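You operate a simulated robot arm through the tools that you are given. There is no shell and no other tool.

You are at the controls of a simulated robot arm. One attempt, no reset.

TASK
Set the relief knob so that the blue gauge tops out at the test card's pressure.
Fine: keep the shield locked; prove it with the pump; end with blue and vent valves open, release knob shut.

Only the result counts: the job must be done as asked and must still hold three seconds after the hand-in. Knocking over, shifting, dropping, spilling or breaking anything else fails it.

THE ROBOT
A 7-joint arm with a fingered hand, fixed in place. Base frame: the origin is at the foot of the arm, x ahead of it, y to its left, z up. Readings come in mm, rad, newtons and seconds.
Its first joint turns from -1.204 to 3.002 rad. Payload 5 kg.
Tool frame: the origin (TCP) lies between the finger pads and is the grasp point; the fingertips stand 32 mm ahead of it; z points along the fingers, y is the line along which they close. Largest opening 160 mm; the body of the gripper starts 89 mm behind the TCP. The gripper is a hand of 3 fingers: y runs from the thumb to the fingers, the wrist lies at [0, 0, -252] in the tool frame, and closing takes about 1.5 s.
Orientation is told as [roll, pitch, yaw] about the base's x, y, z axes, in that order, counted from this pose: with the fingers straight down and closing along the base's y, the tool's x points along the base's -x, its y along +y and its z along -z.

THE INTERFACE
- The arm moves only by the tool jog_arm. Its argument "deltas" is a list of rows, each a list of 6 numbers: the shift along the base's x, y, z in units of 20 mm (1.0 is 20 mm), then the turn, a rotation vector about the base's x, y, z in units of 6 degrees (1.0 is 6 degrees). In form: [[tx, ty, tz, ax, ay, az], ...]. A call has 1 to 20 rows; each row shifts and turns the commanded pose from where the row before left it. "claw" is the finger opening in mm, from 0 to 160, set as the call begins (left out, the last holds). A call with a number of a shift or a turn outside -1 to 1 is refused whole. Rows are played at 5 a second. More than 50 mm and 0.15 rad between two rows, or a gripper value outside its range, and nothing of the call is played. Where a pose cannot be reached the arm comes as near as it can. A force on the tool above 70 N (or 10 N above the force at the start of the call, whichever is more), or a blocked arm, ends the call early, and 0.2 s more pass. Each finger travels about 108 mm/s and halts on what it meets, pressing with about 32 N; the grip force reading is that of the motor and also rises with nothing between the fingers. The clock runs only during rows and for 0.2 s after the last one: add rows that do not move to give the fingers time. It gives the time, the measured TCP pose, the force on the tool (base axes), the opening and the grip force at its end, in the units of the frame above (readings bear some noise), with the torque about the TCP (base axes, N m) and any sound that the robot's microphone picked up.
- Cameras (640 x 400 px; columns grow to the right, rows downward): "scene" is fixed at [220.2, 649.4, 1709.5]; the picture's right is [-0.83, -0.56, 0.00], its down [-0.26, 0.38, -0.89] and it looks along [0.50, -0.74, -0.46] (base axes); focal length 335 px, centre (320, 200). "wrist" rides on the gripper at [65, -4, -116] in the tool frame; the picture's right is [0.06, 1.00, 0.00], its down [-0.87, 0.05, -0.49] and it looks along [-0.49, 0.03, 0.87] (tool axes); focal length 261 px, centre (320, 200). There is no depth. A picture from a camera that has moved, and an enlarged one, comes with that camera's place and axes in the base frame and with its lens.
- capture(camera): a new picture of that camera. The clock stands still meanwhile.
- raise_lower(by): slides the trunk up (or, below 0, down) by that many mm; the arm rides with it, the base frame stays. It gives what a move gives, with no picture.
- set_grasp(shape): the hand has 3 fingers and takes this shape, open, in about a second: jaw (thumb against the fingers, like two jaws); tri (thumb and two fingers); tip (a fingertip pinch); poke (one finger out to press); point (the index stretched); flat (the hand flat); cup (the hand cupped); fist (a fist). The gripper value then closes the fingers along that shape, each until it touches; the sizes above hold for jaw. It gives what a move gives, with no picture.
- inspect(camera, box): a new picture of the part [left, top, right, bottom] of that camera's present view, enlarged. The clock stands still meanwhile.
- finish_job(): hands the job in; it is judged then, once.

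Places have to be worked out from the pictures, the camera data and where the tool is seen. Open the gripper and draw the arm clear of the work before you hand the job in, unless the task says otherwise.

The tools are called after "Request:" by a JSON object that holds its "api" and its "payload". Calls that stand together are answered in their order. jog_arm: Moves the arm, as the interface text tells. Its arguments: {"type":"object","properties":{"deltas":{"type":"array"},"claw":{"type":"number"}},"required":["deltas"]} The other tools are called the same way: raise_lower (by) slides the trunk up or down; set_grasp (shape) gives the hand a shape; capture (camera) takes a picture; inspect (camera, box) takes an enlarged picture of a part of a camera's view; finish_job () hands the job in.

At the start:

```text
time_s: 0.0
tcp_pos: [544.4, -220.5, 1455.7]
tool_rot: [0.0, -0.001, 0.0]
ft_force: [0.0, 0.2, -0.1]
wrist_torque: [0.02, 0.0, 0.0]
gripper_width: 159.9
grip_force: 0.0
shape: jaw
trunk travel left (down, up): [-850.0, 90.0]
```

scene: 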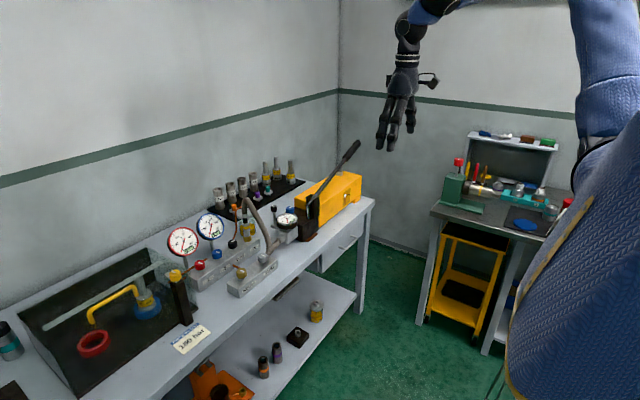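
wrist: 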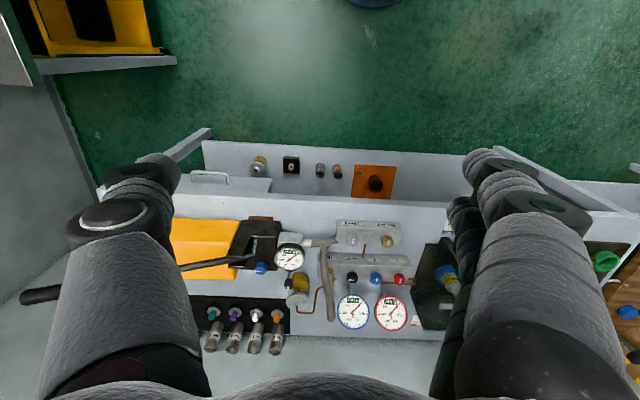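

I'll begin by looking closely at the workbench to identify the gauges, valves, the card and the pump.

Request:
{"api": "inspect", "payload": {"camera": "scene", "box": [150, 180, 310, 280]}}

Request:
{"api": "inspect", "payload": {"camera": "scene", "box": [140, 270, 300, 370]}}

Request:
{"api": "inspect", "payload": {"camera": "scene", "box": [220, 130, 380, 230]}}

Request:
{"api": "inspect", "payload": {"camera": "wrist", "box": [220, 210, 420, 335]}}

```text
4.00 times, centred on (230, 230) of scene
camera zoom: at [220.2, 649.4, 1709.5], right [-0.83, -0.56, 0.0], down [-0.26, 0.38, -0.89], along [0.5, -0.74, -0.46], focal length 1340 px, centre (680, 80)
```

zoom: 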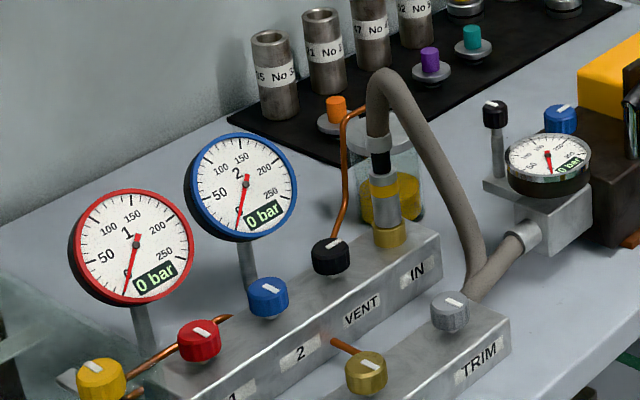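

```text
4.00 times, centred on (220, 320) of scene
camera zoom: at [220.2, 649.4, 1709.5], right [-0.83, -0.56, 0.0], down [-0.26, 0.38, -0.89], along [0.5, -0.74, -0.46], focal length 1340 px, centre (720, -280)
```

zoom: 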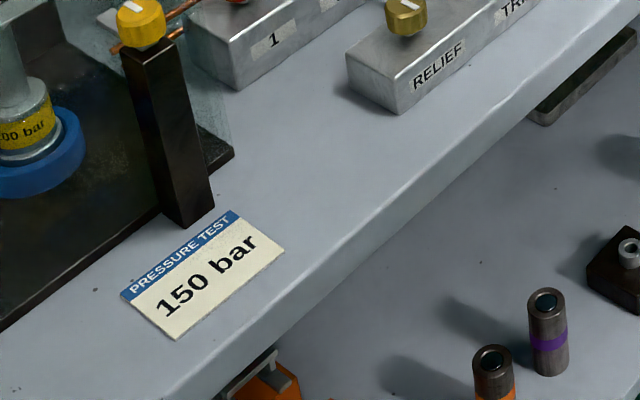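

```text
4.00 times, centred on (300, 180) of scene
camera zoom: at [220.2, 649.4, 1709.5], right [-0.83, -0.56, 0.0], down [-0.26, 0.38, -0.89], along [0.5, -0.74, -0.46], focal length 1340 px, centre (400, 280)
```

zoom: 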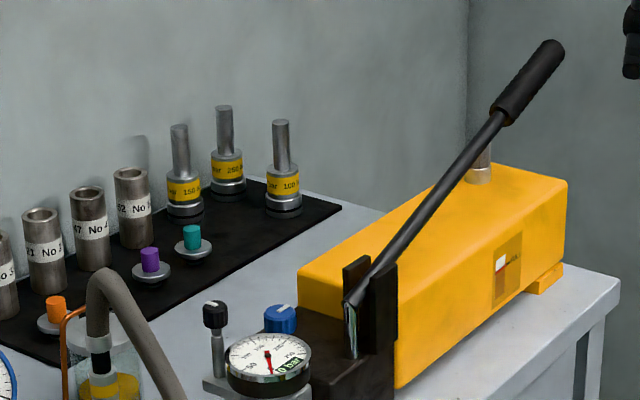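

```text
3.20 times, centred on (320, 272) of wrist
camera zoom: at [478.8, -224.5, 1569.9], right [-0.06, 1.0, 0.0], down [0.87, 0.05, 0.49], along [0.49, 0.03, -0.87], focal length 834 px, centre (320, -32)
```

zoom: 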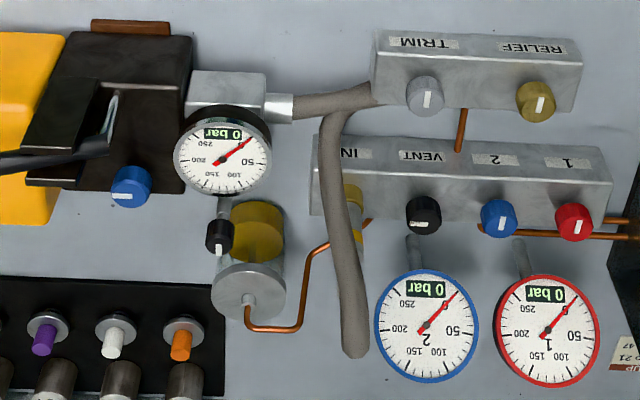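

The card reads 150 bar. I'll zoom in more on knobs, the shield latch and pump to read indicator marks before moving.

Request:
{"api": "inspect", "payload": {"camera": "wrist", "box": [310, 215, 430, 290]}}

Request:
{"api": "inspect", "payload": {"camera": "wrist", "box": [200, 210, 320, 285]}}

Request:
{"api": "inspect", "payload": {"camera": "scene", "box": [160, 240, 260, 302]}}

Request:
{"api": "inspect", "payload": {"camera": "scene", "box": [0, 220, 220, 400]}}

Request:
{"api": "inspect", "payload": {"camera": "scene", "box": [260, 190, 340, 240]}}

Request:
{"api": "inspect", "payload": {"camera": "scene", "box": [420, 120, 580, 260]}}

```text
5.33 times, centred on (370, 252) of wrist
camera zoom: at [478.8, -224.5, 1569.9], right [-0.06, 1.0, 0.0], down [0.87, 0.05, 0.49], along [0.49, 0.03, -0.87], focal length 1390 px, centre (53, -80)
```

zoom: 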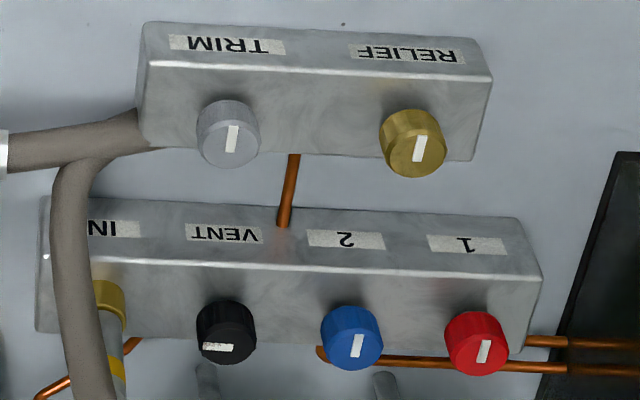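

```text
5.33 times, centred on (260, 248) of wrist
camera zoom: at [478.8, -224.5, 1569.9], right [-0.06, 1.0, 0.0], down [0.87, 0.05, 0.49], along [0.49, 0.03, -0.87], focal length 1390 px, centre (640, -53)
```

zoom: 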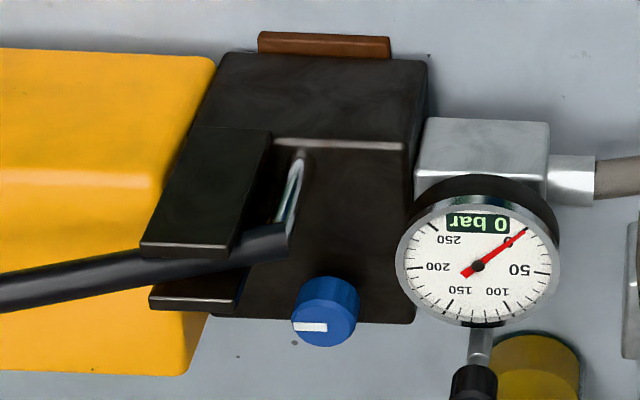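

```text
6.40 times, centred on (210, 271) of scene
camera zoom: at [220.2, 649.4, 1709.5], right [-0.83, -0.56, 0.0], down [-0.26, 0.38, -0.89], along [0.5, -0.74, -0.46], focal length 2144 px, centre (1024, -254)
```

zoom: 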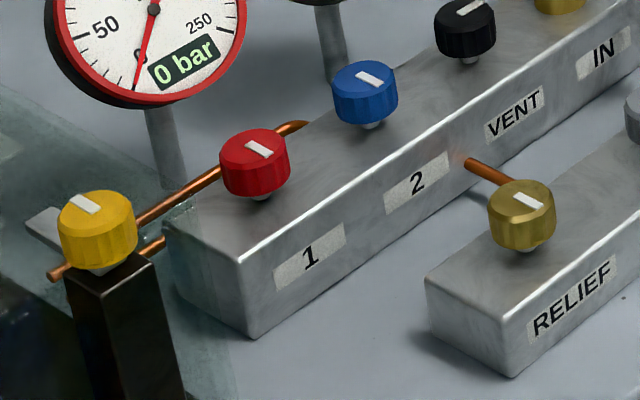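

```text
2.22 times, centred on (110, 310) of scene
camera zoom: at [220.2, 649.4, 1709.5], right [-0.83, -0.56, 0.0], down [-0.26, 0.38, -0.89], along [0.5, -0.74, -0.46], focal length 744 px, centre (787, -44)
```

zoom: 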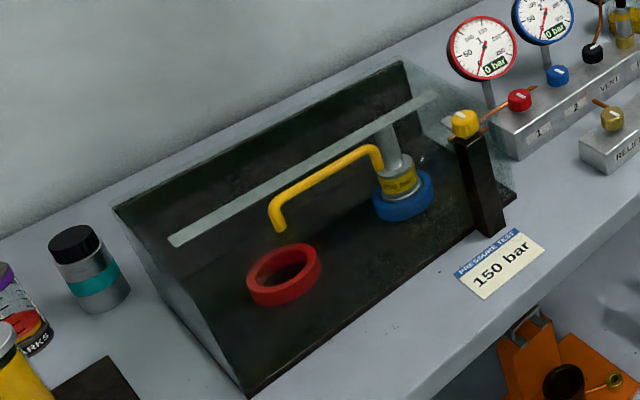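

```text
8.00 times, centred on (300, 215) of scene
camera zoom: at [220.2, 649.4, 1709.5], right [-0.83, -0.56, 0.0], down [-0.26, 0.38, -0.89], along [0.5, -0.74, -0.46], focal length 2680 px, centre (480, 80)
```

zoom: 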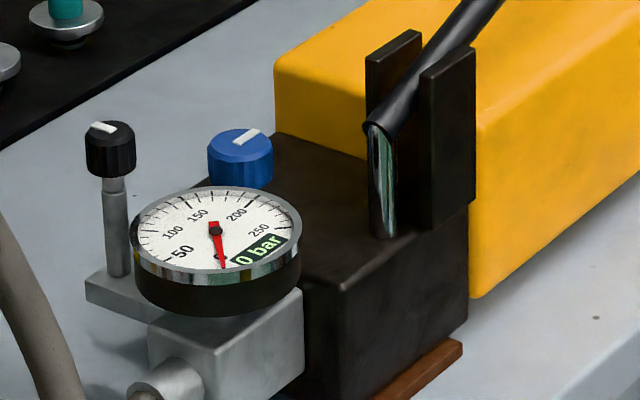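

```text
2.86 times, centred on (500, 190) of scene
camera zoom: at [220.2, 649.4, 1709.5], right [-0.83, -0.56, 0.0], down [-0.26, 0.38, -0.89], along [0.5, -0.74, -0.46], focal length 957 px, centre (-194, 229)
```

zoom: 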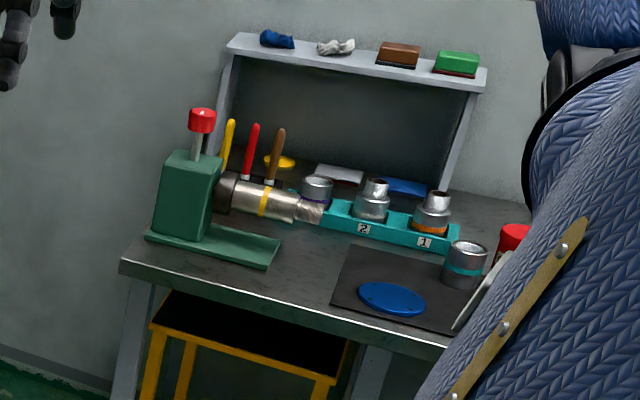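

The knobs sit on vertical stems: valves about x≈1128, z≈937 (1 at y≈81, 2 at y≈0, vent at y≈-79), relief about (983, 18, 924), release about (1067,-371,980). I'll lower the trunk in clear air to gain reach, then look.

Request:
{"api": "raise_lower", "payload": {"by": -250}}

```text
time_s: 2.6
tcp_pos: [542.3, -220.7, 1204.7]
tool_rot: [0.0, -0.001, 0.002]
ft_force: [0.8, -0.5, -0.2]
wrist_torque: [0.02, -0.02, 0.02]
gripper_width: 159.9
grip_force: 0.1
shape: jaw
trunk travel left (down, up): [-600.0, 340.0]
```

The trunk moved cleanly. I'll take both pictures to see the arm and the bench closer.

Request:
{"api": "capture", "payload": {"camera": "scene"}}

Request:
{"api": "capture", "payload": {"camera": "wrist"}}

```text
taken
```

scene: 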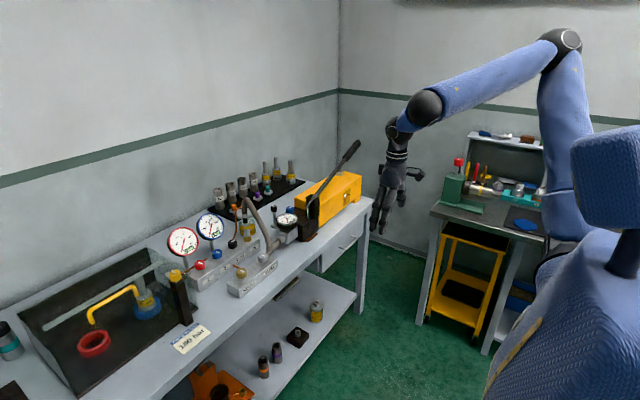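

```text
taken
camera wrist: at [478.7, -224.3, 1320.0], right [-0.06, 1.0, 0.0], down [0.87, 0.05, 0.49], along [0.49, 0.03, -0.87], focal length 261 px, centre (320, 200)
```

wrist: 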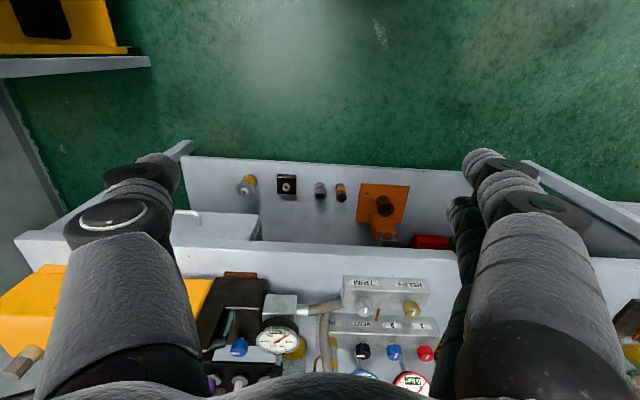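

I'll move over the bench at safe height (fingertips above ~1180) toward x≈900, y≈0 with the tool down, to check reach and get close pictures.

Request:
{"api": "jog_arm", "payload": {"deltas": [[0, 0, 1, 0, 0, 0], [0, 0, 1, 0, 0, 0], [1, 0.7, 0, 0, 0, 0], [1, 0.7, 0, 0, 0, 0], [1, 0.7, 0, 0, 0, 0], [1, 0.7, 0, 0, 0, 0], [1, 0.7, 0, 0, 0, 0], [1, 0.7, 0, 0, 0, 0], [1, 0.7, 0, 0, 0, 0], [1, 0.7, 0, 0, 0, 0], [1, 0.7, 0, 0, 0, 0], [1, 0.7, 0, 0, 0, 0], [1, 0.7, 0, 0, 0, 0], [1, 0.7, 0, 0, 0, 0], [1, 0.7, 0, 0, 0, 0], [1, 0.7, 0, 0, 0, 0]]}}

Request:
{"api": "capture", "payload": {"camera": "scene"}}

Request:
{"api": "capture", "payload": {"camera": "wrist"}}

```text
time_s: 6.0
tcp_pos: [717.0, -164.8, 1174.7]
tool_rot: [0.009, -0.005, -0.001]
ft_force: [0.0, 0.7, -1.2]
wrist_torque: [0.01, 0.0, 0.0]
gripper_width: 160.1
grip_force: 0.1
shape: jaw
out of reach, approached as far as the arm can: row 8, 9, 10, 11, 12, 13, 14, 15, 16
trunk travel left (down, up): [-600.0, 340.0]
```

```text
taken
```

scene: 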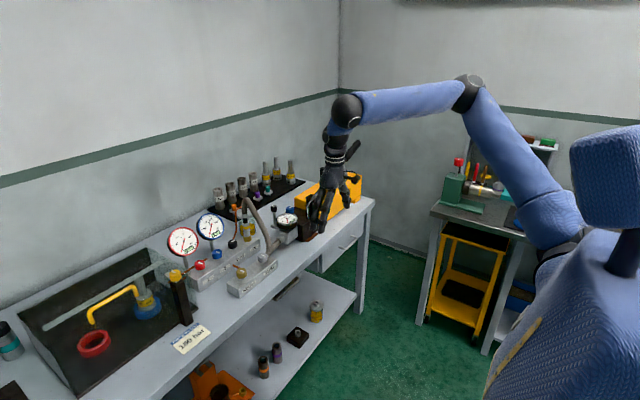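

```text
taken
camera wrist: at [651.4, -169.6, 1288.1], right [-0.06, 1.0, 0.01], down [0.87, 0.05, 0.5], along [0.5, 0.04, -0.87], focal length 261 px, centre (320, 200)
```

wrist: 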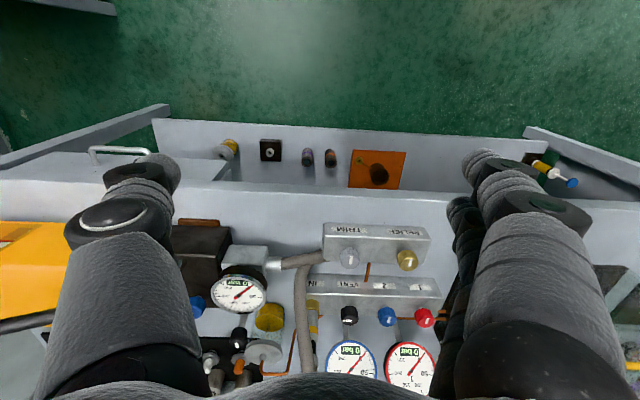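

The arm stopped short with the elbow still high, so the trunk height matters. I'm in front of the bench edge (x≈875), so lowering the trunk by 150 mm is clear; then I'll retry the forward reach.

Request:
{"api": "raise_lower", "payload": {"by": -150}}

Request:
{"api": "jog_arm", "payload": {"deltas": [[0, 0, 1, 0, 0, 0], [0, 0, 1, 0, 0, 0], [0, 0, 1, 0, 0, 0], [0, 0, 1, 0, 0, 0], [0, 0, 1, 0, 0, 0], [0, 0, 1, 0, 0, 0]]}}

```text
time_s: 7.7
tcp_pos: [716.4, -164.6, 1023.7]
tool_rot: [0.01, -0.009, 0.0]
ft_force: [-1.0, 0.8, -0.1]
wrist_torque: [0.02, 0.02, -0.03]
gripper_width: 160.0
grip_force: 0.0
shape: jaw
trunk travel left (down, up): [-450.0, 490.0]
```

```text
time_s: 9.1
tcp_pos: [686.0, -196.4, 1120.1]
tool_rot: [0.015, -0.009, -0.001]
ft_force: [-0.4, -0.5, 0.4]
wrist_torque: [-0.01, -0.02, 0.0]
gripper_width: 159.9
grip_force: 0.2
shape: jaw
out of reach, approached as far as the arm can: row 1, 2, 3, 4, 5, 6
trunk travel left (down, up): [-450.0, 490.0]
```

The arm seems to be at a boundary. I'll take a scene picture to judge the arm's configuration.

Request:
{"api": "capture", "payload": {"camera": "scene"}}

Request:
{"api": "capture", "payload": {"camera": "wrist"}}

```text
taken
```

scene: 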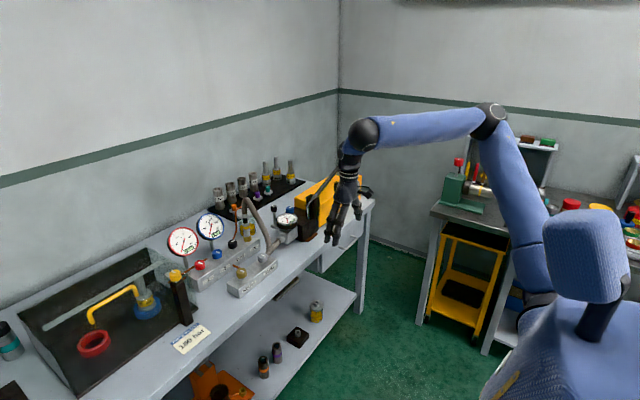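

```text
taken
camera wrist: at [619.3, -202.5, 1233.9], right [-0.06, 1.0, 0.02], down [0.86, 0.05, 0.5], along [0.5, 0.04, -0.86], focal length 261 px, centre (320, 200)
```

wrist: 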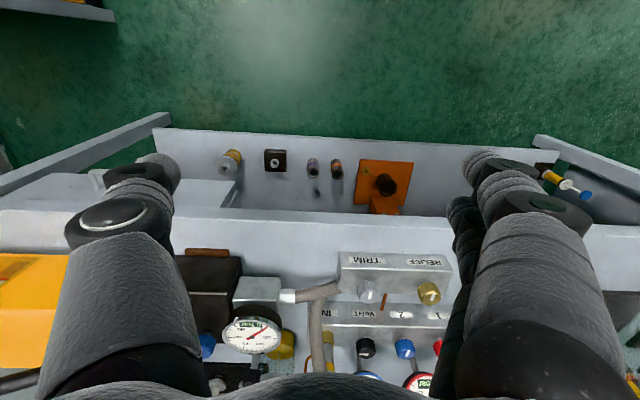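

I'll probe the boundary: move straight +x a few steps from here to see how the arm responds.

Request:
{"api": "jog_arm", "payload": {"deltas": [[0, 0, -1, 0, 0, 0], [0, 0, -1, 0, 0, 0], [0.5, 0, -0.5, 0, 0, 0], [0.5, 0, -0.5, 0, 0, 0], [1, 0, 0, 0, 0, 0], [1, 0, 0, 0, 0, 0], [1, 0, 0, 0, 0, 0], [1, 0, 0, 0, 0, 0]]}}

```text
time_s: 10.9
tcp_pos: [763.0, -214.2, 1043.8]
tool_rot: [0.016, -0.011, 0.0]
ft_force: [1.8, 0.8, -0.1]
wrist_torque: [0.01, 0.01, -0.01]
gripper_width: 159.8
grip_force: 0.1
shape: jaw
out of reach, approached as far as the arm can: row 6, 7, 8
trunk travel left (down, up): [-450.0, 490.0]
```

I'll zoom on the shoulder/elbow to understand the arm's geometry.

Request:
{"api": "inspect", "payload": {"camera": "scene", "box": [320, 80, 640, 400]}}

```text
1.25 times, centred on (480, 240) of scene
camera zoom: at [220.2, 649.4, 1709.5], right [-0.83, -0.56, 0.0], down [-0.26, 0.38, -0.89], along [0.5, -0.74, -0.46], focal length 419 px, centre (120, 150)
```

zoom: 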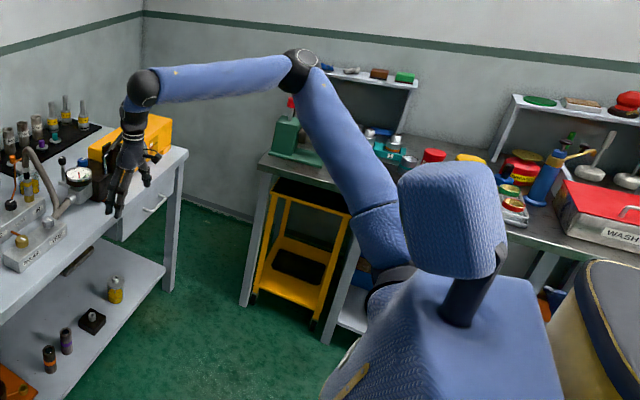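

The forearm/hand bend (about 75°) looks like the limit, not the length: so a forward-tilted hand should reach further. I'll raise the trunk a bit, then retreat and tilt the hand forward 45° in clear air.

Request:
{"api": "raise_lower", "payload": {"by": 120}}

Request:
{"api": "jog_arm", "payload": {"deltas": [[-1, 0, 0, 0, 0, 0], [-1, 0, 0, 0, 0, 0], [-1, 0, 0, 0, -1, 0], [0, 0, 0, 0, -1, 0], [0, 0.5, 0, 0, -1, 0], [0, 1, 0, 0, -1, 0], [0, 1, 0, 0, -1, 0], [0, 1, 0, 0, -1, 0], [0, 1, 0, 0, -1, 0], [0, 1, 0, 0, -0.5, 0], [0, 1, 0, 0, 0, 0]]}}

Request:
{"api": "capture", "payload": {"camera": "scene"}}

Request:
{"api": "capture", "payload": {"camera": "wrist"}}

```text
time_s: 12.4
tcp_pos: [762.4, -214.6, 1163.9]
tool_rot: [0.016, -0.009, -0.001]
ft_force: [-0.7, 0.2, -0.5]
wrist_torque: [-0.01, 0.01, -0.04]
gripper_width: 160.0
grip_force: 0.0
shape: jaw
trunk travel left (down, up): [-570.0, 370.0]
```

```text
time_s: 14.8
tcp_pos: [705.4, -85.8, 1163.2]
tool_rot: [0.021, -0.794, -0.004]
ft_force: [0.0, 0.2, 0.8]
wrist_torque: [0.05, 0.02, -0.03]
gripper_width: 160.2
grip_force: 0.1
shape: jaw
trunk travel left (down, up): [-570.0, 370.0]
```

```text
taken
```

scene: 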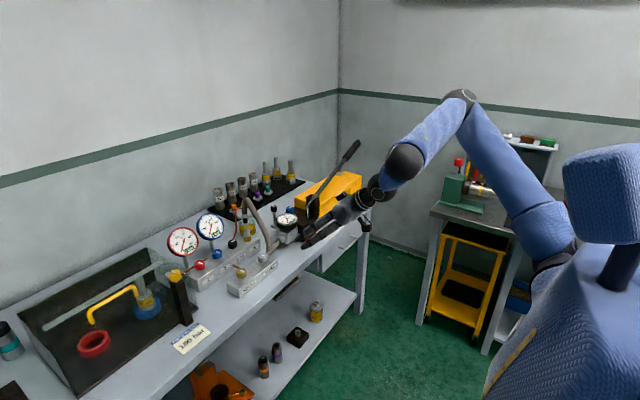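

```text
taken
camera wrist: at [576.3, -91.7, 1196.1], right [-0.06, 1.0, -0.03], down [0.26, 0.04, 0.97], along [0.96, 0.05, -0.26], focal length 261 px, centre (320, 200)
```

wrist: 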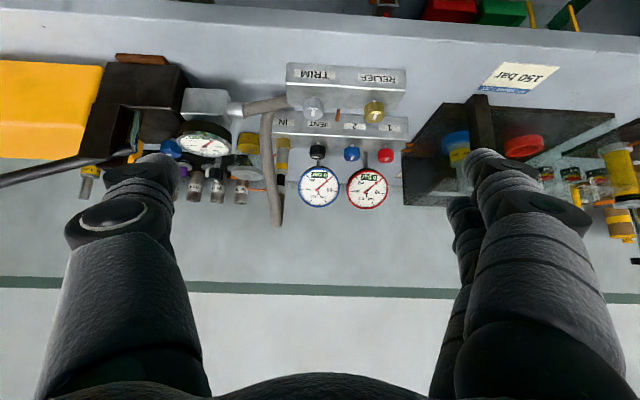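

Tilted pose reached fine. Now I'll narrow the fingers and advance at z≈1163 toward x≈1000, y≈0, above the manifold, to test reach.

Request:
{"api": "jog_arm", "payload": {"deltas": [[1, 0.3, 0, 0, 0, 0], [1, 0.3, 0, 0, 0, 0], [1, 0.3, 0, 0, 0, 0], [1, 0.3, 0, 0, 0, 0], [1, 0.3, 0, 0, 0, 0], [1, 0.3, 0, 0, 0, 0], [1, 0.3, 0, 0, 0, 0], [1, 0.3, 0, 0, 0, 0], [1, 0.3, 0, 0, 0, 0], [1, 0.3, 0, 0, 0, 0], [1, 0.3, 0, 0, 0, 0], [1, 0.3, 0, 0, 0, 0], [1, 0.3, 0, 0, 0, 0], [1, 0.3, 0, 0, 0, 0]], "claw": 70}}

Request:
{"api": "capture", "payload": {"camera": "wrist"}}

Request:
{"api": "capture", "payload": {"camera": "scene"}}

```text
time_s: 17.8
tcp_pos: [890.9, -100.4, 1184.1]
tool_rot: [0.022, -0.799, 0.0]
ft_force: [0.5, -0.1, -0.1]
wrist_torque: [0.0, 0.03, 0.01]
gripper_width: 70.6
grip_force: 0.1
shape: jaw
out of reach, approached as far as the arm can: row 1, 2, 3, 5, 6, 7, 8, 9, 10, 11, 12, 13, 14
trunk travel left (down, up): [-570.0, 370.0]
```

```text
taken
camera wrist: at [763.7, -106.1, 1216.8], right [-0.06, 1.0, -0.03], down [0.25, 0.04, 0.97], along [0.97, 0.05, -0.26], focal length 261 px, centre (320, 200)
```

wrist: 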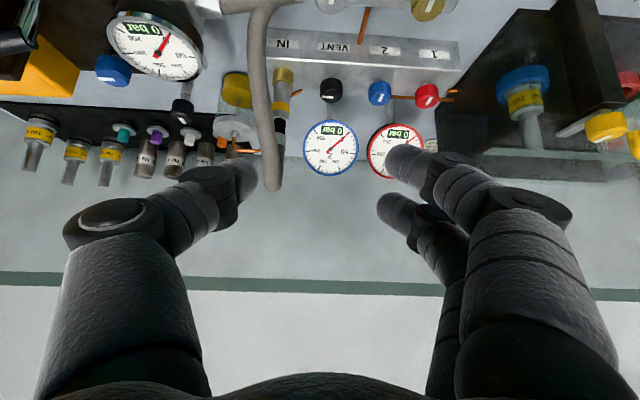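

```text
taken
```

scene: 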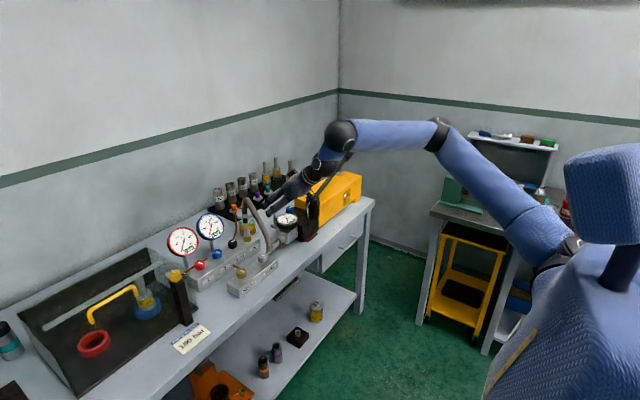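

Still short, residual pointing +x/+y. The arm's shoulder is on the robot's right side (y≈-250), so yawing the hand ~18° to line up with the shoulder should help; I'll back off a little and try with yaw and lower z.

Request:
{"api": "jog_arm", "payload": {"deltas": [[-1, 0, 0, 0, 0, 0], [-1, 0, 0, 0, 0, 1], [0, 0, 0, 0, 0, 1], [0, 0, 0, 0, 0, 1], [1, 0.3, 0, 0, 0, 0], [1, 0.3, 0, 0, 0, 0], [1, 0.3, 0, 0, 0, 0], [1, 0.3, 0, 0, 0, 0], [1, 0.3, 0, 0, 0, 0], [1, 0.3, 0, 0, 0, 0], [1, 0.3, 0, 0, 0, 0], [1, 0.3, 0, 0, 0, 0]]}}

Request:
{"api": "capture", "payload": {"camera": "scene"}}

```text
time_s: 20.4
tcp_pos: [973.1, -66.1, 1182.6]
tool_rot: [0.016, -0.797, 0.312]
ft_force: [0.4, 0.2, -0.4]
wrist_torque: [-0.01, 0.02, 0.0]
gripper_width: 70.7
grip_force: 0.0
shape: jaw
out of reach, approached as far as the arm can: row 11, 12
trunk travel left (down, up): [-570.0, 370.0]
```

```text
taken
```

scene: 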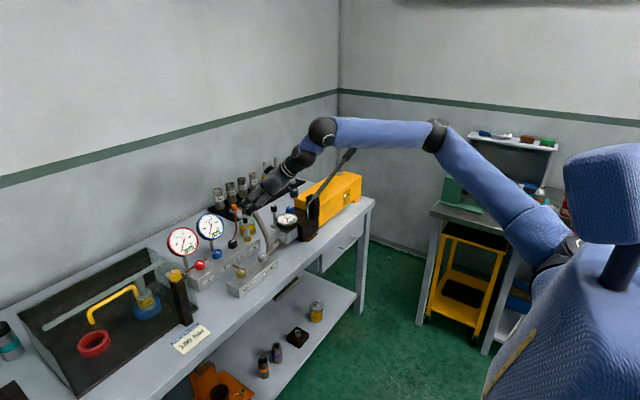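

Yaw helps a lot. I'll increase yaw, shift +y, and come down in front of the manifold, staying clear of the hose (y≈-161).

Request:
{"api": "jog_arm", "payload": {"deltas": [[-0.5, 0.5, 0, 0, 0, 1], [-0.5, 1, 0, 0, 0, 1], [0, 1, -0.5, 0, 0, 0], [0, 1, -0.5, 0, 0, 0], [0, 1, -0.5, 0, 0, 0], [0, 0, -1, 0, 0, 0], [0, 0, -1, 0, 0, 0], [0, 0, -1, 0, 0, 0]]}}

Request:
{"api": "capture", "payload": {"camera": "scene"}}

Request:
{"api": "capture", "payload": {"camera": "wrist"}}

```text
time_s: 22.2
tcp_pos: [947.8, -19.6, 1111.8]
tool_rot: [0.018, -0.796, 0.521]
ft_force: [-0.5, -0.2, -1.1]
wrist_torque: [-0.02, -0.02, 0.0]
gripper_width: 70.7
grip_force: 0.1
shape: jaw
out of reach, approached as far as the arm can: row 3, 4, 5
trunk travel left (down, up): [-570.0, 370.0]
```

```text
taken
```

scene: 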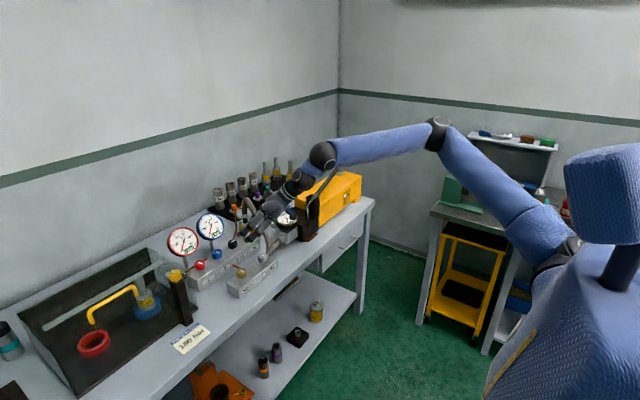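

```text
taken
camera wrist: at [841.3, -88.4, 1145.6], right [-0.55, 0.84, -0.03], down [0.2, 0.17, 0.97], along [0.81, 0.52, -0.26], focal length 261 px, centre (320, 200)
```

wrist: 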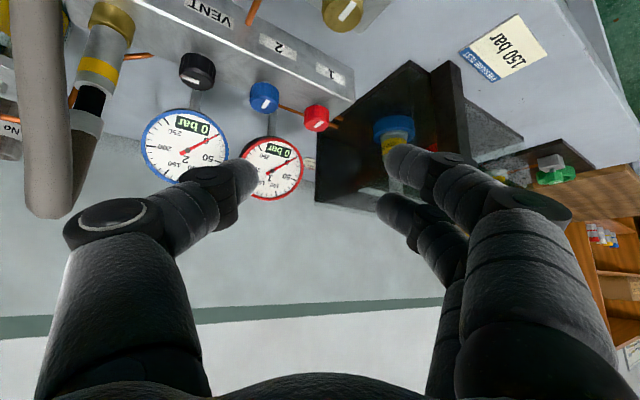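

The commanded pose resets to what was reached; lowering was fine. I'll go lower and then try +y again, with more yaw.

Request:
{"api": "jog_arm", "payload": {"deltas": [[0, 0, -1, 0, 0, 0], [0, 0, -1, 0, 0, 0], [0, 0, -1, 0, 0, 0], [0, 1, 0, 0, 0, 0], [0, 1, 0, 0, 0, 0], [0, 1, 0, 0, 0, 0]]}}

```text
time_s: 23.6
tcp_pos: [917.5, -2.7, 1064.4]
tool_rot: [0.017, -0.797, 0.521]
ft_force: [-0.1, 1.4, 0.2]
wrist_torque: [-0.03, 0.03, -0.03]
gripper_width: 70.5
grip_force: 0.0
shape: jaw
out of reach, approached as far as the arm can: row 3, 4, 5, 6
trunk travel left (down, up): [-570.0, 370.0]
```

Odd: going down is also limited here. I'll look at the arm's present configuration.

Request:
{"api": "inspect", "payload": {"camera": "scene", "box": [220, 80, 640, 342]}}

```text
1.52 times, centred on (430, 211) of scene
camera zoom: at [220.2, 649.4, 1709.5], right [-0.83, -0.56, 0.0], down [-0.26, 0.38, -0.89], along [0.5, -0.74, -0.46], focal length 510 px, centre (152, 183)
```

zoom: 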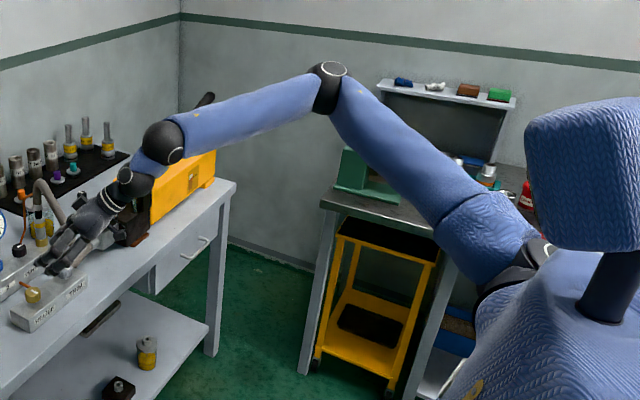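

The elbow isn't moving, so probably a roll joint is at its limit. I'll test by rolling the hand about its own axis one way and then see if the arm can advance further.

Request:
{"api": "jog_arm", "payload": {"deltas": [[0, 0, 0.5, 0.62, 0.355, -0.7], [0, 0, 0.5, 0.62, 0.355, -0.7], [0, 0, 0, 0.62, 0.355, -0.7], [0, 0, 0, 0.62, 0.355, -0.7], [0, 0, 0, 0.62, 0.355, -0.7]]}}

Request:
{"api": "jog_arm", "payload": {"deltas": [[1, 0, 0, 0, 0, 0], [1, 0, 0, 0, 0, 0], [1, 0, 0, 0, 0, 0]]}}

```text
time_s: 24.8
tcp_pos: [917.3, -3.4, 1084.3]
tool_rot: [0.489, -0.667, -0.169]
ft_force: [0.4, -0.5, -0.3]
wrist_torque: [0.01, -0.01, -0.03]
gripper_width: 70.4
grip_force: 0.2
shape: jaw
trunk travel left (down, up): [-570.0, 370.0]
```

```text
time_s: 25.6
tcp_pos: [926.0, -4.3, 1083.1]
tool_rot: [0.492, -0.669, -0.168]
ft_force: [0.4, 0.8, 0.1]
wrist_torque: [-0.03, -0.01, -0.03]
gripper_width: 70.2
grip_force: 0.0
shape: jaw
out of reach, approached as far as the arm can: row 1, 2, 3
trunk travel left (down, up): [-570.0, 370.0]
```

Little gain that way. I'll roll the other way (past the original) and test the advance again.

Request:
{"api": "jog_arm", "payload": {"deltas": [[-0.5, 0, 0, -0.62, -0.355, 0.7], [0, 0, 0, -0.62, -0.355, 0.7], [0, 0, 0, -0.62, -0.355, 0.7], [0, 0, 0, -0.62, -0.355, 0.7], [0, 0, 0, -0.62, -0.355, 0.7], [0, 0, 0, -0.62, -0.355, 0.7], [0, 0, 0, -0.62, -0.355, 0.7], [0, 0, 0, -0.62, -0.355, 0.7], [0, 0, 0, -0.62, -0.355, 0.7], [0, 0, 0, -0.62, -0.355, 0.7]]}}

Request:
{"api": "jog_arm", "payload": {"deltas": [[1, 0, 0, 0, 0, 0], [1, 0, 0, 0, 0, 0], [1, 0, 0, 0, 0, 0]]}}

```text
time_s: 27.8
tcp_pos: [915.7, -4.0, 1085.5]
tool_rot: [-0.456, -0.665, 1.214]
ft_force: [0.1, 0.2, 0.4]
wrist_torque: [0.02, -0.02, 0.0]
gripper_width: 70.5
grip_force: 0.0
shape: jaw
trunk travel left (down, up): [-570.0, 370.0]
```

```text
time_s: 28.6
tcp_pos: [924.1, -6.0, 1084.1]
tool_rot: [-0.455, -0.668, 1.213]
ft_force: [0.0, 0.8, 0.6]
wrist_torque: [-0.02, 0.03, -0.03]
gripper_width: 70.4
grip_force: 0.1
shape: jaw
out of reach, approached as far as the arm can: row 1, 2, 3
trunk travel left (down, up): [-570.0, 370.0]
```

Roll about the hand axis is free either way, so it isn't the hand roll. Earlier the arm kept creeping forward even while rows were flagged, so I'll return the roll to neutral and try smaller steps.

Request:
{"api": "jog_arm", "payload": {"deltas": [[-0.5, 0, 0, 0.62, 0.355, -0.7], [0, 0, 0, 0.62, 0.355, -0.7], [0, 0, 0, 0.62, 0.355, -0.7], [0, 0, 0, 0.62, 0.355, -0.7], [0, 0, 0, 0.62, 0.355, -0.7], [0.2, 0, 0, 0, 0, 0], [0.2, 0, 0, 0, 0, 0], [0.2, 0, 0, 0, 0, 0], [0.2, 0, 0, 0, 0, 0], [0.2, 0, 0, 0, 0, 0], [0.2, 0, 0, 0, 0, 0], [0.2, 0, 0, 0, 0, 0], [0.2, 0, 0, 0, 0, 0], [0.2, 0, 0, 0, 0, 0], [0.2, 0, 0, 0, 0, 0]]}}

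```text
time_s: 31.8
tcp_pos: [935.4, -9.2, 1085.5]
tool_rot: [0.016, -0.797, 0.523]
ft_force: [-0.5, -0.4, -0.6]
wrist_torque: [-0.05, -0.02, 0.01]
gripper_width: 70.3
grip_force: 0.1
shape: jaw
out of reach, approached as far as the arm can: row 11, 12, 13, 14, 15
trunk travel left (down, up): [-570.0, 370.0]
```

The limit behaves like a fixed elbow with a sphere around it. I'll explore: rise, swing back to the shoulder's own y≈-250 with zero yaw, and see how far forward the arm can extend there.

Request:
{"api": "jog_arm", "payload": {"deltas": [[-0.5, -0.5, 1, 0, 0, 0], [-0.5, -0.5, 1, 0, 0, -1], [-0.5, -0.5, 1, 0, 0, -1], [-0.5, -1, 1, 0, 0, -1], [-0.5, -1, 1, 0, 0, -1], [-0.5, -1, 1, 0, 0, -1], [0, -1, 0, 0, 0, 0], [0, -1, 0, 0, 0, 0], [0, -1, 0, 0, 0, 0], [0, -1, 0, 0, 0, 0], [0, -1, 0, 0, 0, 0], [0, -1, 0, 0, 0, 0], [0, -1, 0, 0, 0, 0], [0, -1, 0, 0, 0, 0]]}}

Request:
{"api": "jog_arm", "payload": {"deltas": [[1, 0, 0, 0, 0, 0], [1, 0, 0, 0, 0, 0], [1, 0, 0, 0, 0, 0], [1, 0, 0, 0, 0, 0], [1, 0, 0, 0, 0, 0], [1, 0, 0, 0, 0, 0], [1, 0, 0, 0, 0, 0], [1, 0, 0, 0, 0, 0], [1, 0, 0, 0, 0, 0], [1, 0, 0, 0, 0, 0]]}}

Request:
{"api": "capture", "payload": {"camera": "scene"}}

```text
time_s: 34.8
tcp_pos: [874.1, -258.7, 1206.5]
tool_rot: [0.017, -0.796, -0.001]
ft_force: [0.1, -1.2, -0.6]
wrist_torque: [0.02, 0.0, 0.01]
gripper_width: 70.4
grip_force: 0.1
shape: jaw
trunk travel left (down, up): [-570.0, 370.0]
```

```text
time_s: 37.0
tcp_pos: [1074.5, -259.7, 1205.2]
tool_rot: [0.017, -0.795, -0.002]
ft_force: [-0.5, -0.2, 0.3]
wrist_torque: [0.02, 0.02, -0.02]
gripper_width: 70.4
grip_force: 0.0
shape: jaw
trunk travel left (down, up): [-570.0, 370.0]
```

```text
taken
```

scene: 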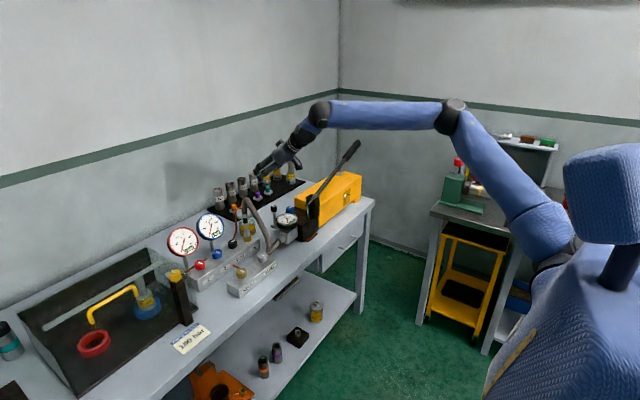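

Here the arm extends freely to x≈1075. I'll sweep toward +y from this extended pose, staying high above the hose (z≈1205) and yawing gradually.

Request:
{"api": "jog_arm", "payload": {"deltas": [[0, 1, 0, 0, 0, 0.4], [0, 1, 0, 0, 0, 0.4], [0, 1, 0, 0, 0, 0.4], [0, 1, 0, 0, 0, 0.4], [0, 1, 0, 0, 0, 0.4], [0, 1, 0, 0, 0, 0.4], [0, 1, 0, 0, 0, 0.4], [0, 1, 0, 0, 0, 0.4], [0, 1, 0, 0, 0, 0.4], [0, 1, 0, 0, 0, 0.4], [0, 1, 0, 0, 0, 0.4], [0, 1, 0, 0, 0, 0.4], [0, 1, 0, 0, 0, 0.4]]}}

Request:
{"api": "capture", "payload": {"camera": "scene"}}

```text
time_s: 39.8
tcp_pos: [1016.1, -70.3, 1186.7]
tool_rot: [0.014, -0.795, 0.547]
ft_force: [-0.7, 0.4, -0.3]
wrist_torque: [-0.01, -0.02, -0.03]
gripper_width: 70.5
grip_force: 0.0
shape: jaw
out of reach, approached as far as the arm can: row 5, 7, 8, 10, 12, 13
trunk travel left (down, up): [-570.0, 370.0]
```

```text
taken
```

scene: 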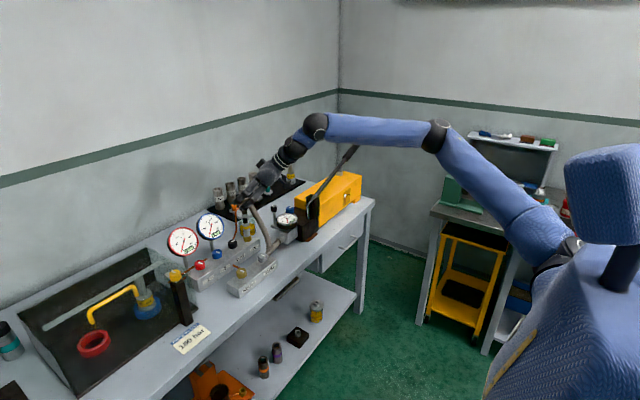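

The elbow keeps stopping at the same place, so a shoulder joint is at its limit in this arm posture. I'll look at the shoulder closely to understand its axes.

Request:
{"api": "inspect", "payload": {"camera": "scene", "box": [410, 90, 640, 320]}}

```text
1.74 times, centred on (525, 205) of scene
camera zoom: at [220.2, 649.4, 1709.5], right [-0.83, -0.56, 0.0], down [-0.26, 0.38, -0.89], along [0.5, -0.74, -0.46], focal length 582 px, centre (-36, 191)
```

zoom: 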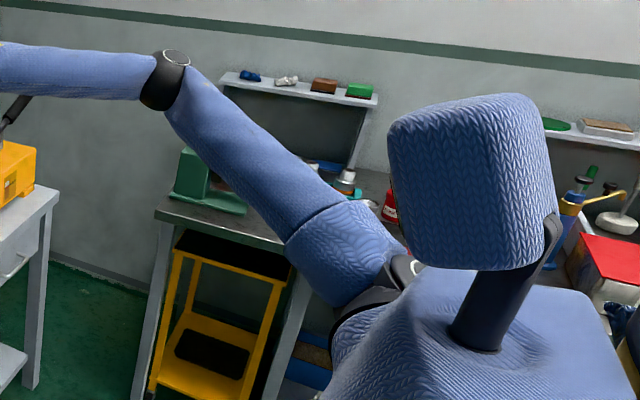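

I'll retreat in the open toward the starting posture (tool down), in order to try re-posing the arm: swinging it out to the robot's right side and forward again, so that the shoulder comes round to its other branch.

Request:
{"api": "jog_arm", "payload": {"deltas": [[-1, 0, 0.3, 0, 0, 0], [-1, 0, 0.3, 0, 0, -1], [-1, -0.3, 0.3, 0, 0, -1], [-1, -0.4, 0.3, 0, 0, -1], [-1, -0.4, 0, 0, 0, -1], [-1, -0.4, 0, 0, 0, -1], [-1, -0.4, 0, 0, 0, -0.2], [-1, -0.4, 0, 0, 1, 0], [-1, -0.4, 0, 0, 1, 0], [-1, -0.4, 0, 0, 1, 0], [-1, -0.4, 0, 0, 1, 0], [-1, -0.4, 0, 0, 1, 0], [-1, -0.4, 0, 0, 1, 0], [-1, -0.4, 0, 0, 1, 0], [-1, -0.4, 0, 0, 0.6, 0], [-1, -0.4, 0, 0, 0, 0], [-1, -0.4, 0, 0, 0, 0], [-1, -0.4, 0, 0, 0, 0], [-1, -0.4, 0, 0, 0, 0], [-1, -0.4, 0, 0, 0, 0]]}}

Request:
{"api": "raise_lower", "payload": {"by": 370}}

Request:
{"api": "capture", "payload": {"camera": "wrist"}}

```text
time_s: 44.0
tcp_pos: [605.8, -226.4, 1202.9]
tool_rot: [0.017, 0.0, -0.001]
ft_force: [-0.5, -0.7, -0.1]
wrist_torque: [0.01, 0.01, 0.0]
gripper_width: 70.5
grip_force: 0.1
shape: jaw
out of reach, approached as far as the arm can: row 13, 14
trunk travel left (down, up): [-570.0, 370.0]
```

```text
time_s: 47.6
tcp_pos: [607.2, -227.6, 1573.3]
tool_rot: [0.017, -0.001, 0.0]
ft_force: [-1.0, -0.3, -0.7]
wrist_torque: [-0.01, 0.0, 0.04]
gripper_width: 70.6
grip_force: 0.1
shape: jaw
trunk travel left (down, up): [-940.0, 0.0]
```

```text
taken
camera wrist: at [541.6, -232.9, 1688.0], right [-0.06, 1.0, 0.02], down [0.87, 0.05, 0.49], along [0.49, 0.04, -0.87], focal length 261 px, centre (320, 200)
```

wrist: 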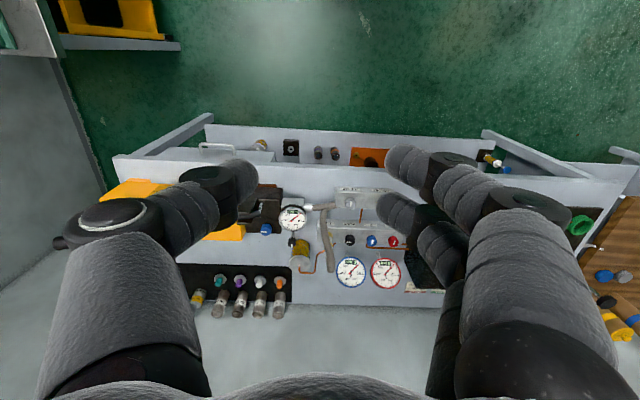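

Trunk at top. Now I'll move right and back toward the robot's right side, high up (z≈1550), checking as I go.

Request:
{"api": "jog_arm", "payload": {"deltas": [[-1, -0.5, 0, 0, 0, 0], [-1, -0.7, 0, 0, 0, 0], [-1, -1, 0, 0, 0, 0], [-1, -1, 0, 0, 0, 0], [-1, -1, 0, 0, 0, 0], [-1, -1, 0, 0, 0, 0], [-1, -1, 0, 0, 0, 0], [-0.5, -1, 0, 0, 0, 0], [-0.5, -1, 0, 0, 0, 0], [-0.5, -1, 0, 0, 0, 0], [-0.5, -1, 0, 0, 0, 0], [-0.5, -1, 0, 0, 0, 0], [-0.5, -1, 0, 0, 0, 0], [-0.5, -1, 0, 0, 0, 0]]}}

Request:
{"api": "capture", "payload": {"camera": "scene"}}

Request:
{"api": "capture", "payload": {"camera": "wrist"}}

```text
time_s: 50.6
tcp_pos: [394.7, -491.6, 1573.4]
tool_rot: [0.016, -0.003, -0.002]
ft_force: [-0.5, 0.3, 0.7]
wrist_torque: [0.03, -0.01, -0.01]
gripper_width: 70.3
grip_force: 0.0
shape: jaw
trunk travel left (down, up): [-940.0, 0.0]
```

```text
taken
```

scene: 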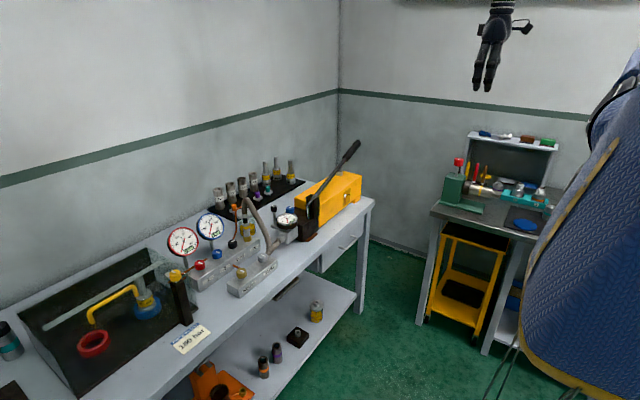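

```text
taken
camera wrist: at [330.0, -497.5, 1688.6], right [-0.06, 1.0, 0.02], down [0.87, 0.05, 0.49], along [0.49, 0.04, -0.87], focal length 261 px, centre (320, 200)
```

wrist: 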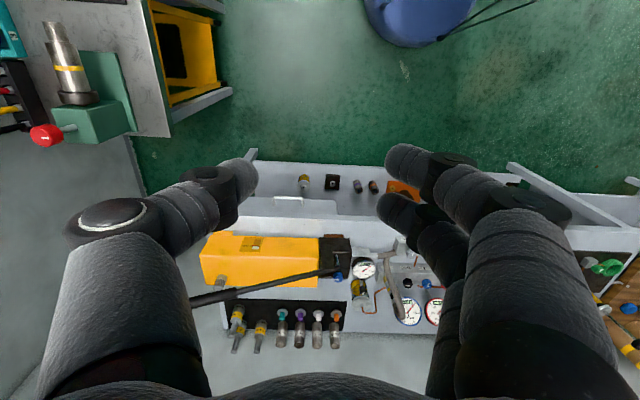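

The camera's enlarged view extends past the frame edge, so I'll use it to watch the shoulder and elbow at this height.

Request:
{"api": "inspect", "payload": {"camera": "scene", "box": [480, 0, 640, 240]}}

Request:
{"api": "inspect", "payload": {"camera": "scene", "box": [260, 0, 640, 30]}}

```text
1.67 times, centred on (560, 120) of scene
camera zoom: at [220.2, 649.4, 1709.5], right [-0.83, -0.56, 0.0], down [-0.26, 0.38, -0.89], along [0.5, -0.74, -0.46], focal length 558 px, centre (-80, 333)
```

zoom: 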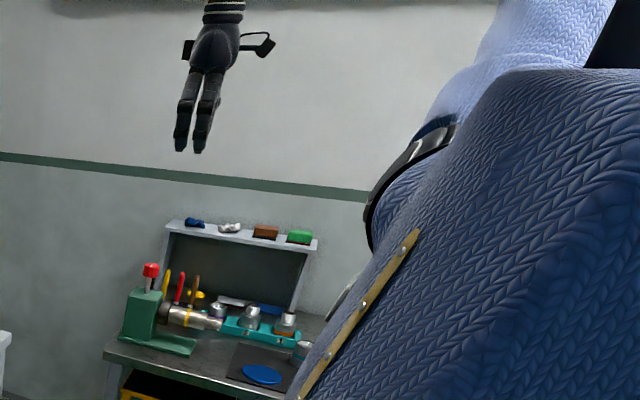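

```text
1.68 times, centred on (450, 15) of scene
camera zoom: at [220.2, 649.4, 1709.5], right [-0.83, -0.56, 0.0], down [-0.26, 0.38, -0.89], along [0.5, -0.74, -0.46], focal length 564 px, centre (101, 512)
```

zoom: 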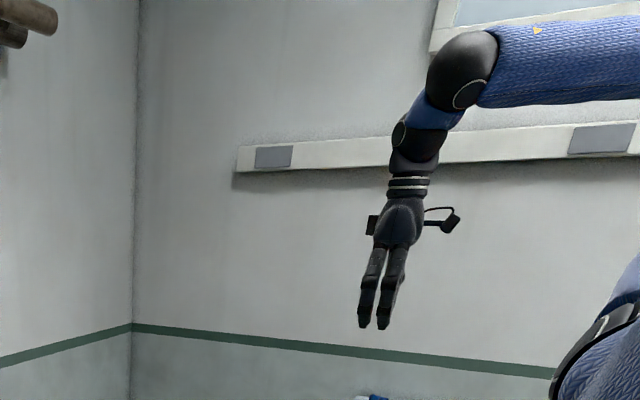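

Continue outward to the right and slightly down, still tool-down and high.

Request:
{"api": "jog_arm", "payload": {"deltas": [[-0.3, -1, -0.2, 0, 0, 0], [-0.3, -1, -0.2, 0, 0, 0], [-0.3, -1, -0.2, 0, 0, 0], [-0.3, -1, -0.2, 0, 0, 0], [-0.3, -1, -0.2, 0, 0, 0], [-0.3, -1, -0.2, 0, 0, 0], [-0.3, -1, -0.2, 0, 0, 0], [-0.3, -1, -0.2, 0, 0, 0], [-0.3, -1, -0.2, 0, 0, 0], [-0.3, -1, -0.2, 0, 0, 0], [-0.3, -1, -0.2, 0, 0, 0], [-0.3, -1, -0.2, 0, 0, 0], [-0.3, -1, -0.2, 0, 0, 0], [-0.3, -1, -0.2, 0, 0, 0], [-0.3, -1, -0.2, 0, 0, 0], [-0.3, -1, -0.2, 0, 0, 0]]}}

Request:
{"api": "inspect", "payload": {"camera": "scene", "box": [400, 0, 640, 60]}}

Request:
{"api": "capture", "payload": {"camera": "wrist"}}

```text
time_s: 54.0
tcp_pos: [299.9, -812.5, 1510.3]
tool_rot: [0.016, 0.0, 0.001]
ft_force: [-0.2, 0.1, -0.1]
wrist_torque: [-0.01, -0.01, -0.02]
gripper_width: 70.1
grip_force: 0.0
shape: jaw
trunk travel left (down, up): [-940.0, 0.0]
```

```text
2.67 times, centred on (520, 30) of scene
camera zoom: at [220.2, 649.4, 1709.5], right [-0.83, -0.56, 0.0], down [-0.26, 0.38, -0.89], along [0.5, -0.74, -0.46], focal length 893 px, centre (-213, 653)
```

zoom: 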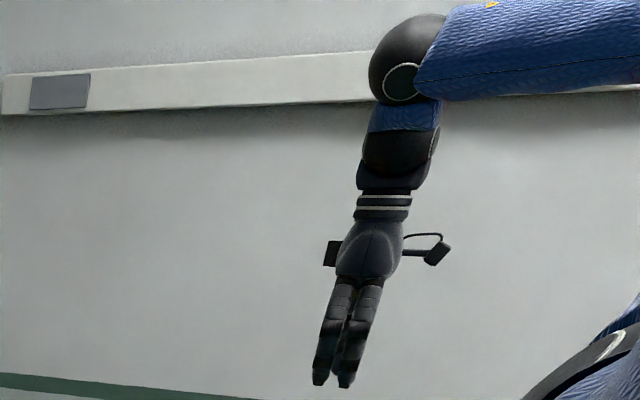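

```text
taken
camera wrist: at [235.3, -819.6, 1624.1], right [-0.06, 1.0, 0.02], down [0.87, 0.05, 0.49], along [0.49, 0.04, -0.87], focal length 261 px, centre (320, 200)
```

wrist: 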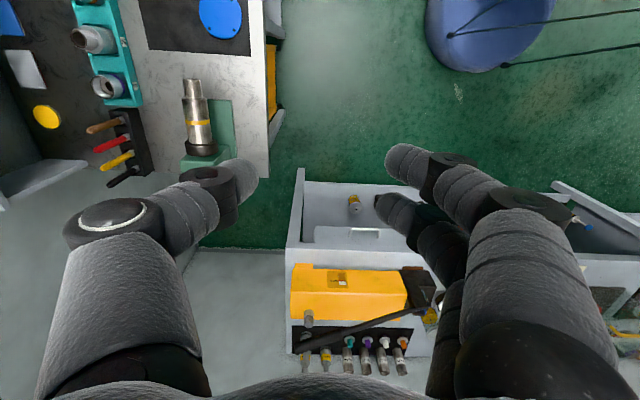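

Continue down and back along the right side; fingertips stay above ~1160, well above the side table's items.

Request:
{"api": "jog_arm", "payload": {"deltas": [[-0.8, -0.4, -1, 0, 0, 0], [-0.8, -0.4, -1, 0, 0, 0], [-0.8, -0.4, -1, 0, 0, 0], [-0.8, -0.4, -1, 0, 0, 0], [-0.8, -0.4, -1, 0, 0, 0], [-0.8, -0.4, -1, 0, 0, 0], [-0.8, -0.4, -1, 0, 0, 0], [-0.8, -0.4, -1, 0, 0, 0], [-0.8, -0.4, -1, 0, 0, 0], [-0.8, -0.4, -1, 0, 0, 0]]}}

Request:
{"api": "inspect", "payload": {"camera": "scene", "box": [480, 0, 640, 160]}}

Request:
{"api": "capture", "payload": {"camera": "wrist"}}

```text
time_s: 56.2
tcp_pos: [139.4, -892.5, 1308.1]
tool_rot: [0.016, 0.0, 0.0]
ft_force: [0.5, -0.9, -0.4]
wrist_torque: [0.03, -0.01, 0.0]
gripper_width: 70.3
grip_force: 0.0
shape: jaw
trunk travel left (down, up): [-940.0, 0.0]
```

```text
2.50 times, centred on (560, 80) of scene
camera zoom: at [220.2, 649.4, 1709.5], right [-0.83, -0.56, 0.0], down [-0.26, 0.38, -0.89], along [0.5, -0.74, -0.46], focal length 837 px, centre (-280, 500)
```

zoom: 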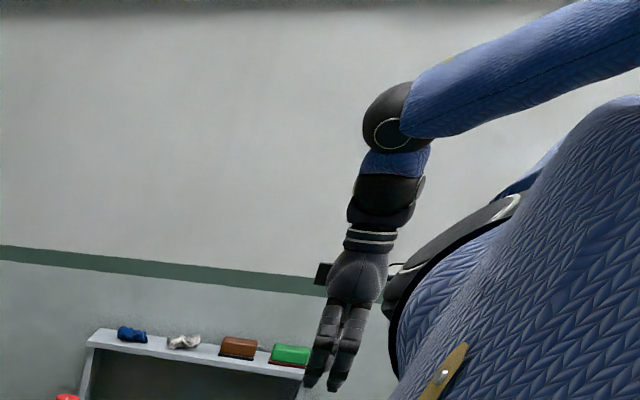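

```text
taken
camera wrist: at [73.8, -897.8, 1423.5], right [-0.06, 1.0, 0.02], down [0.87, 0.05, 0.49], along [0.49, 0.04, -0.87], focal length 261 px, centre (320, 200)
```

wrist: 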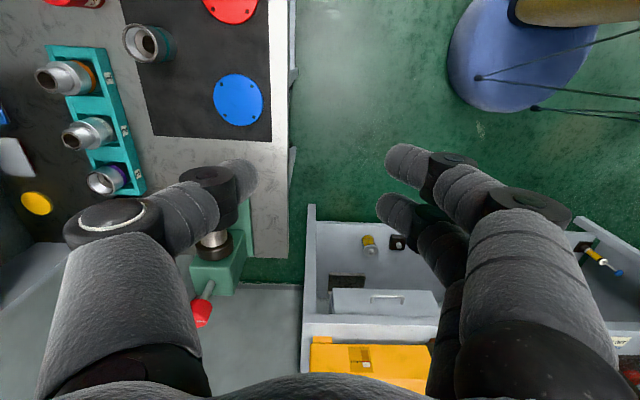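

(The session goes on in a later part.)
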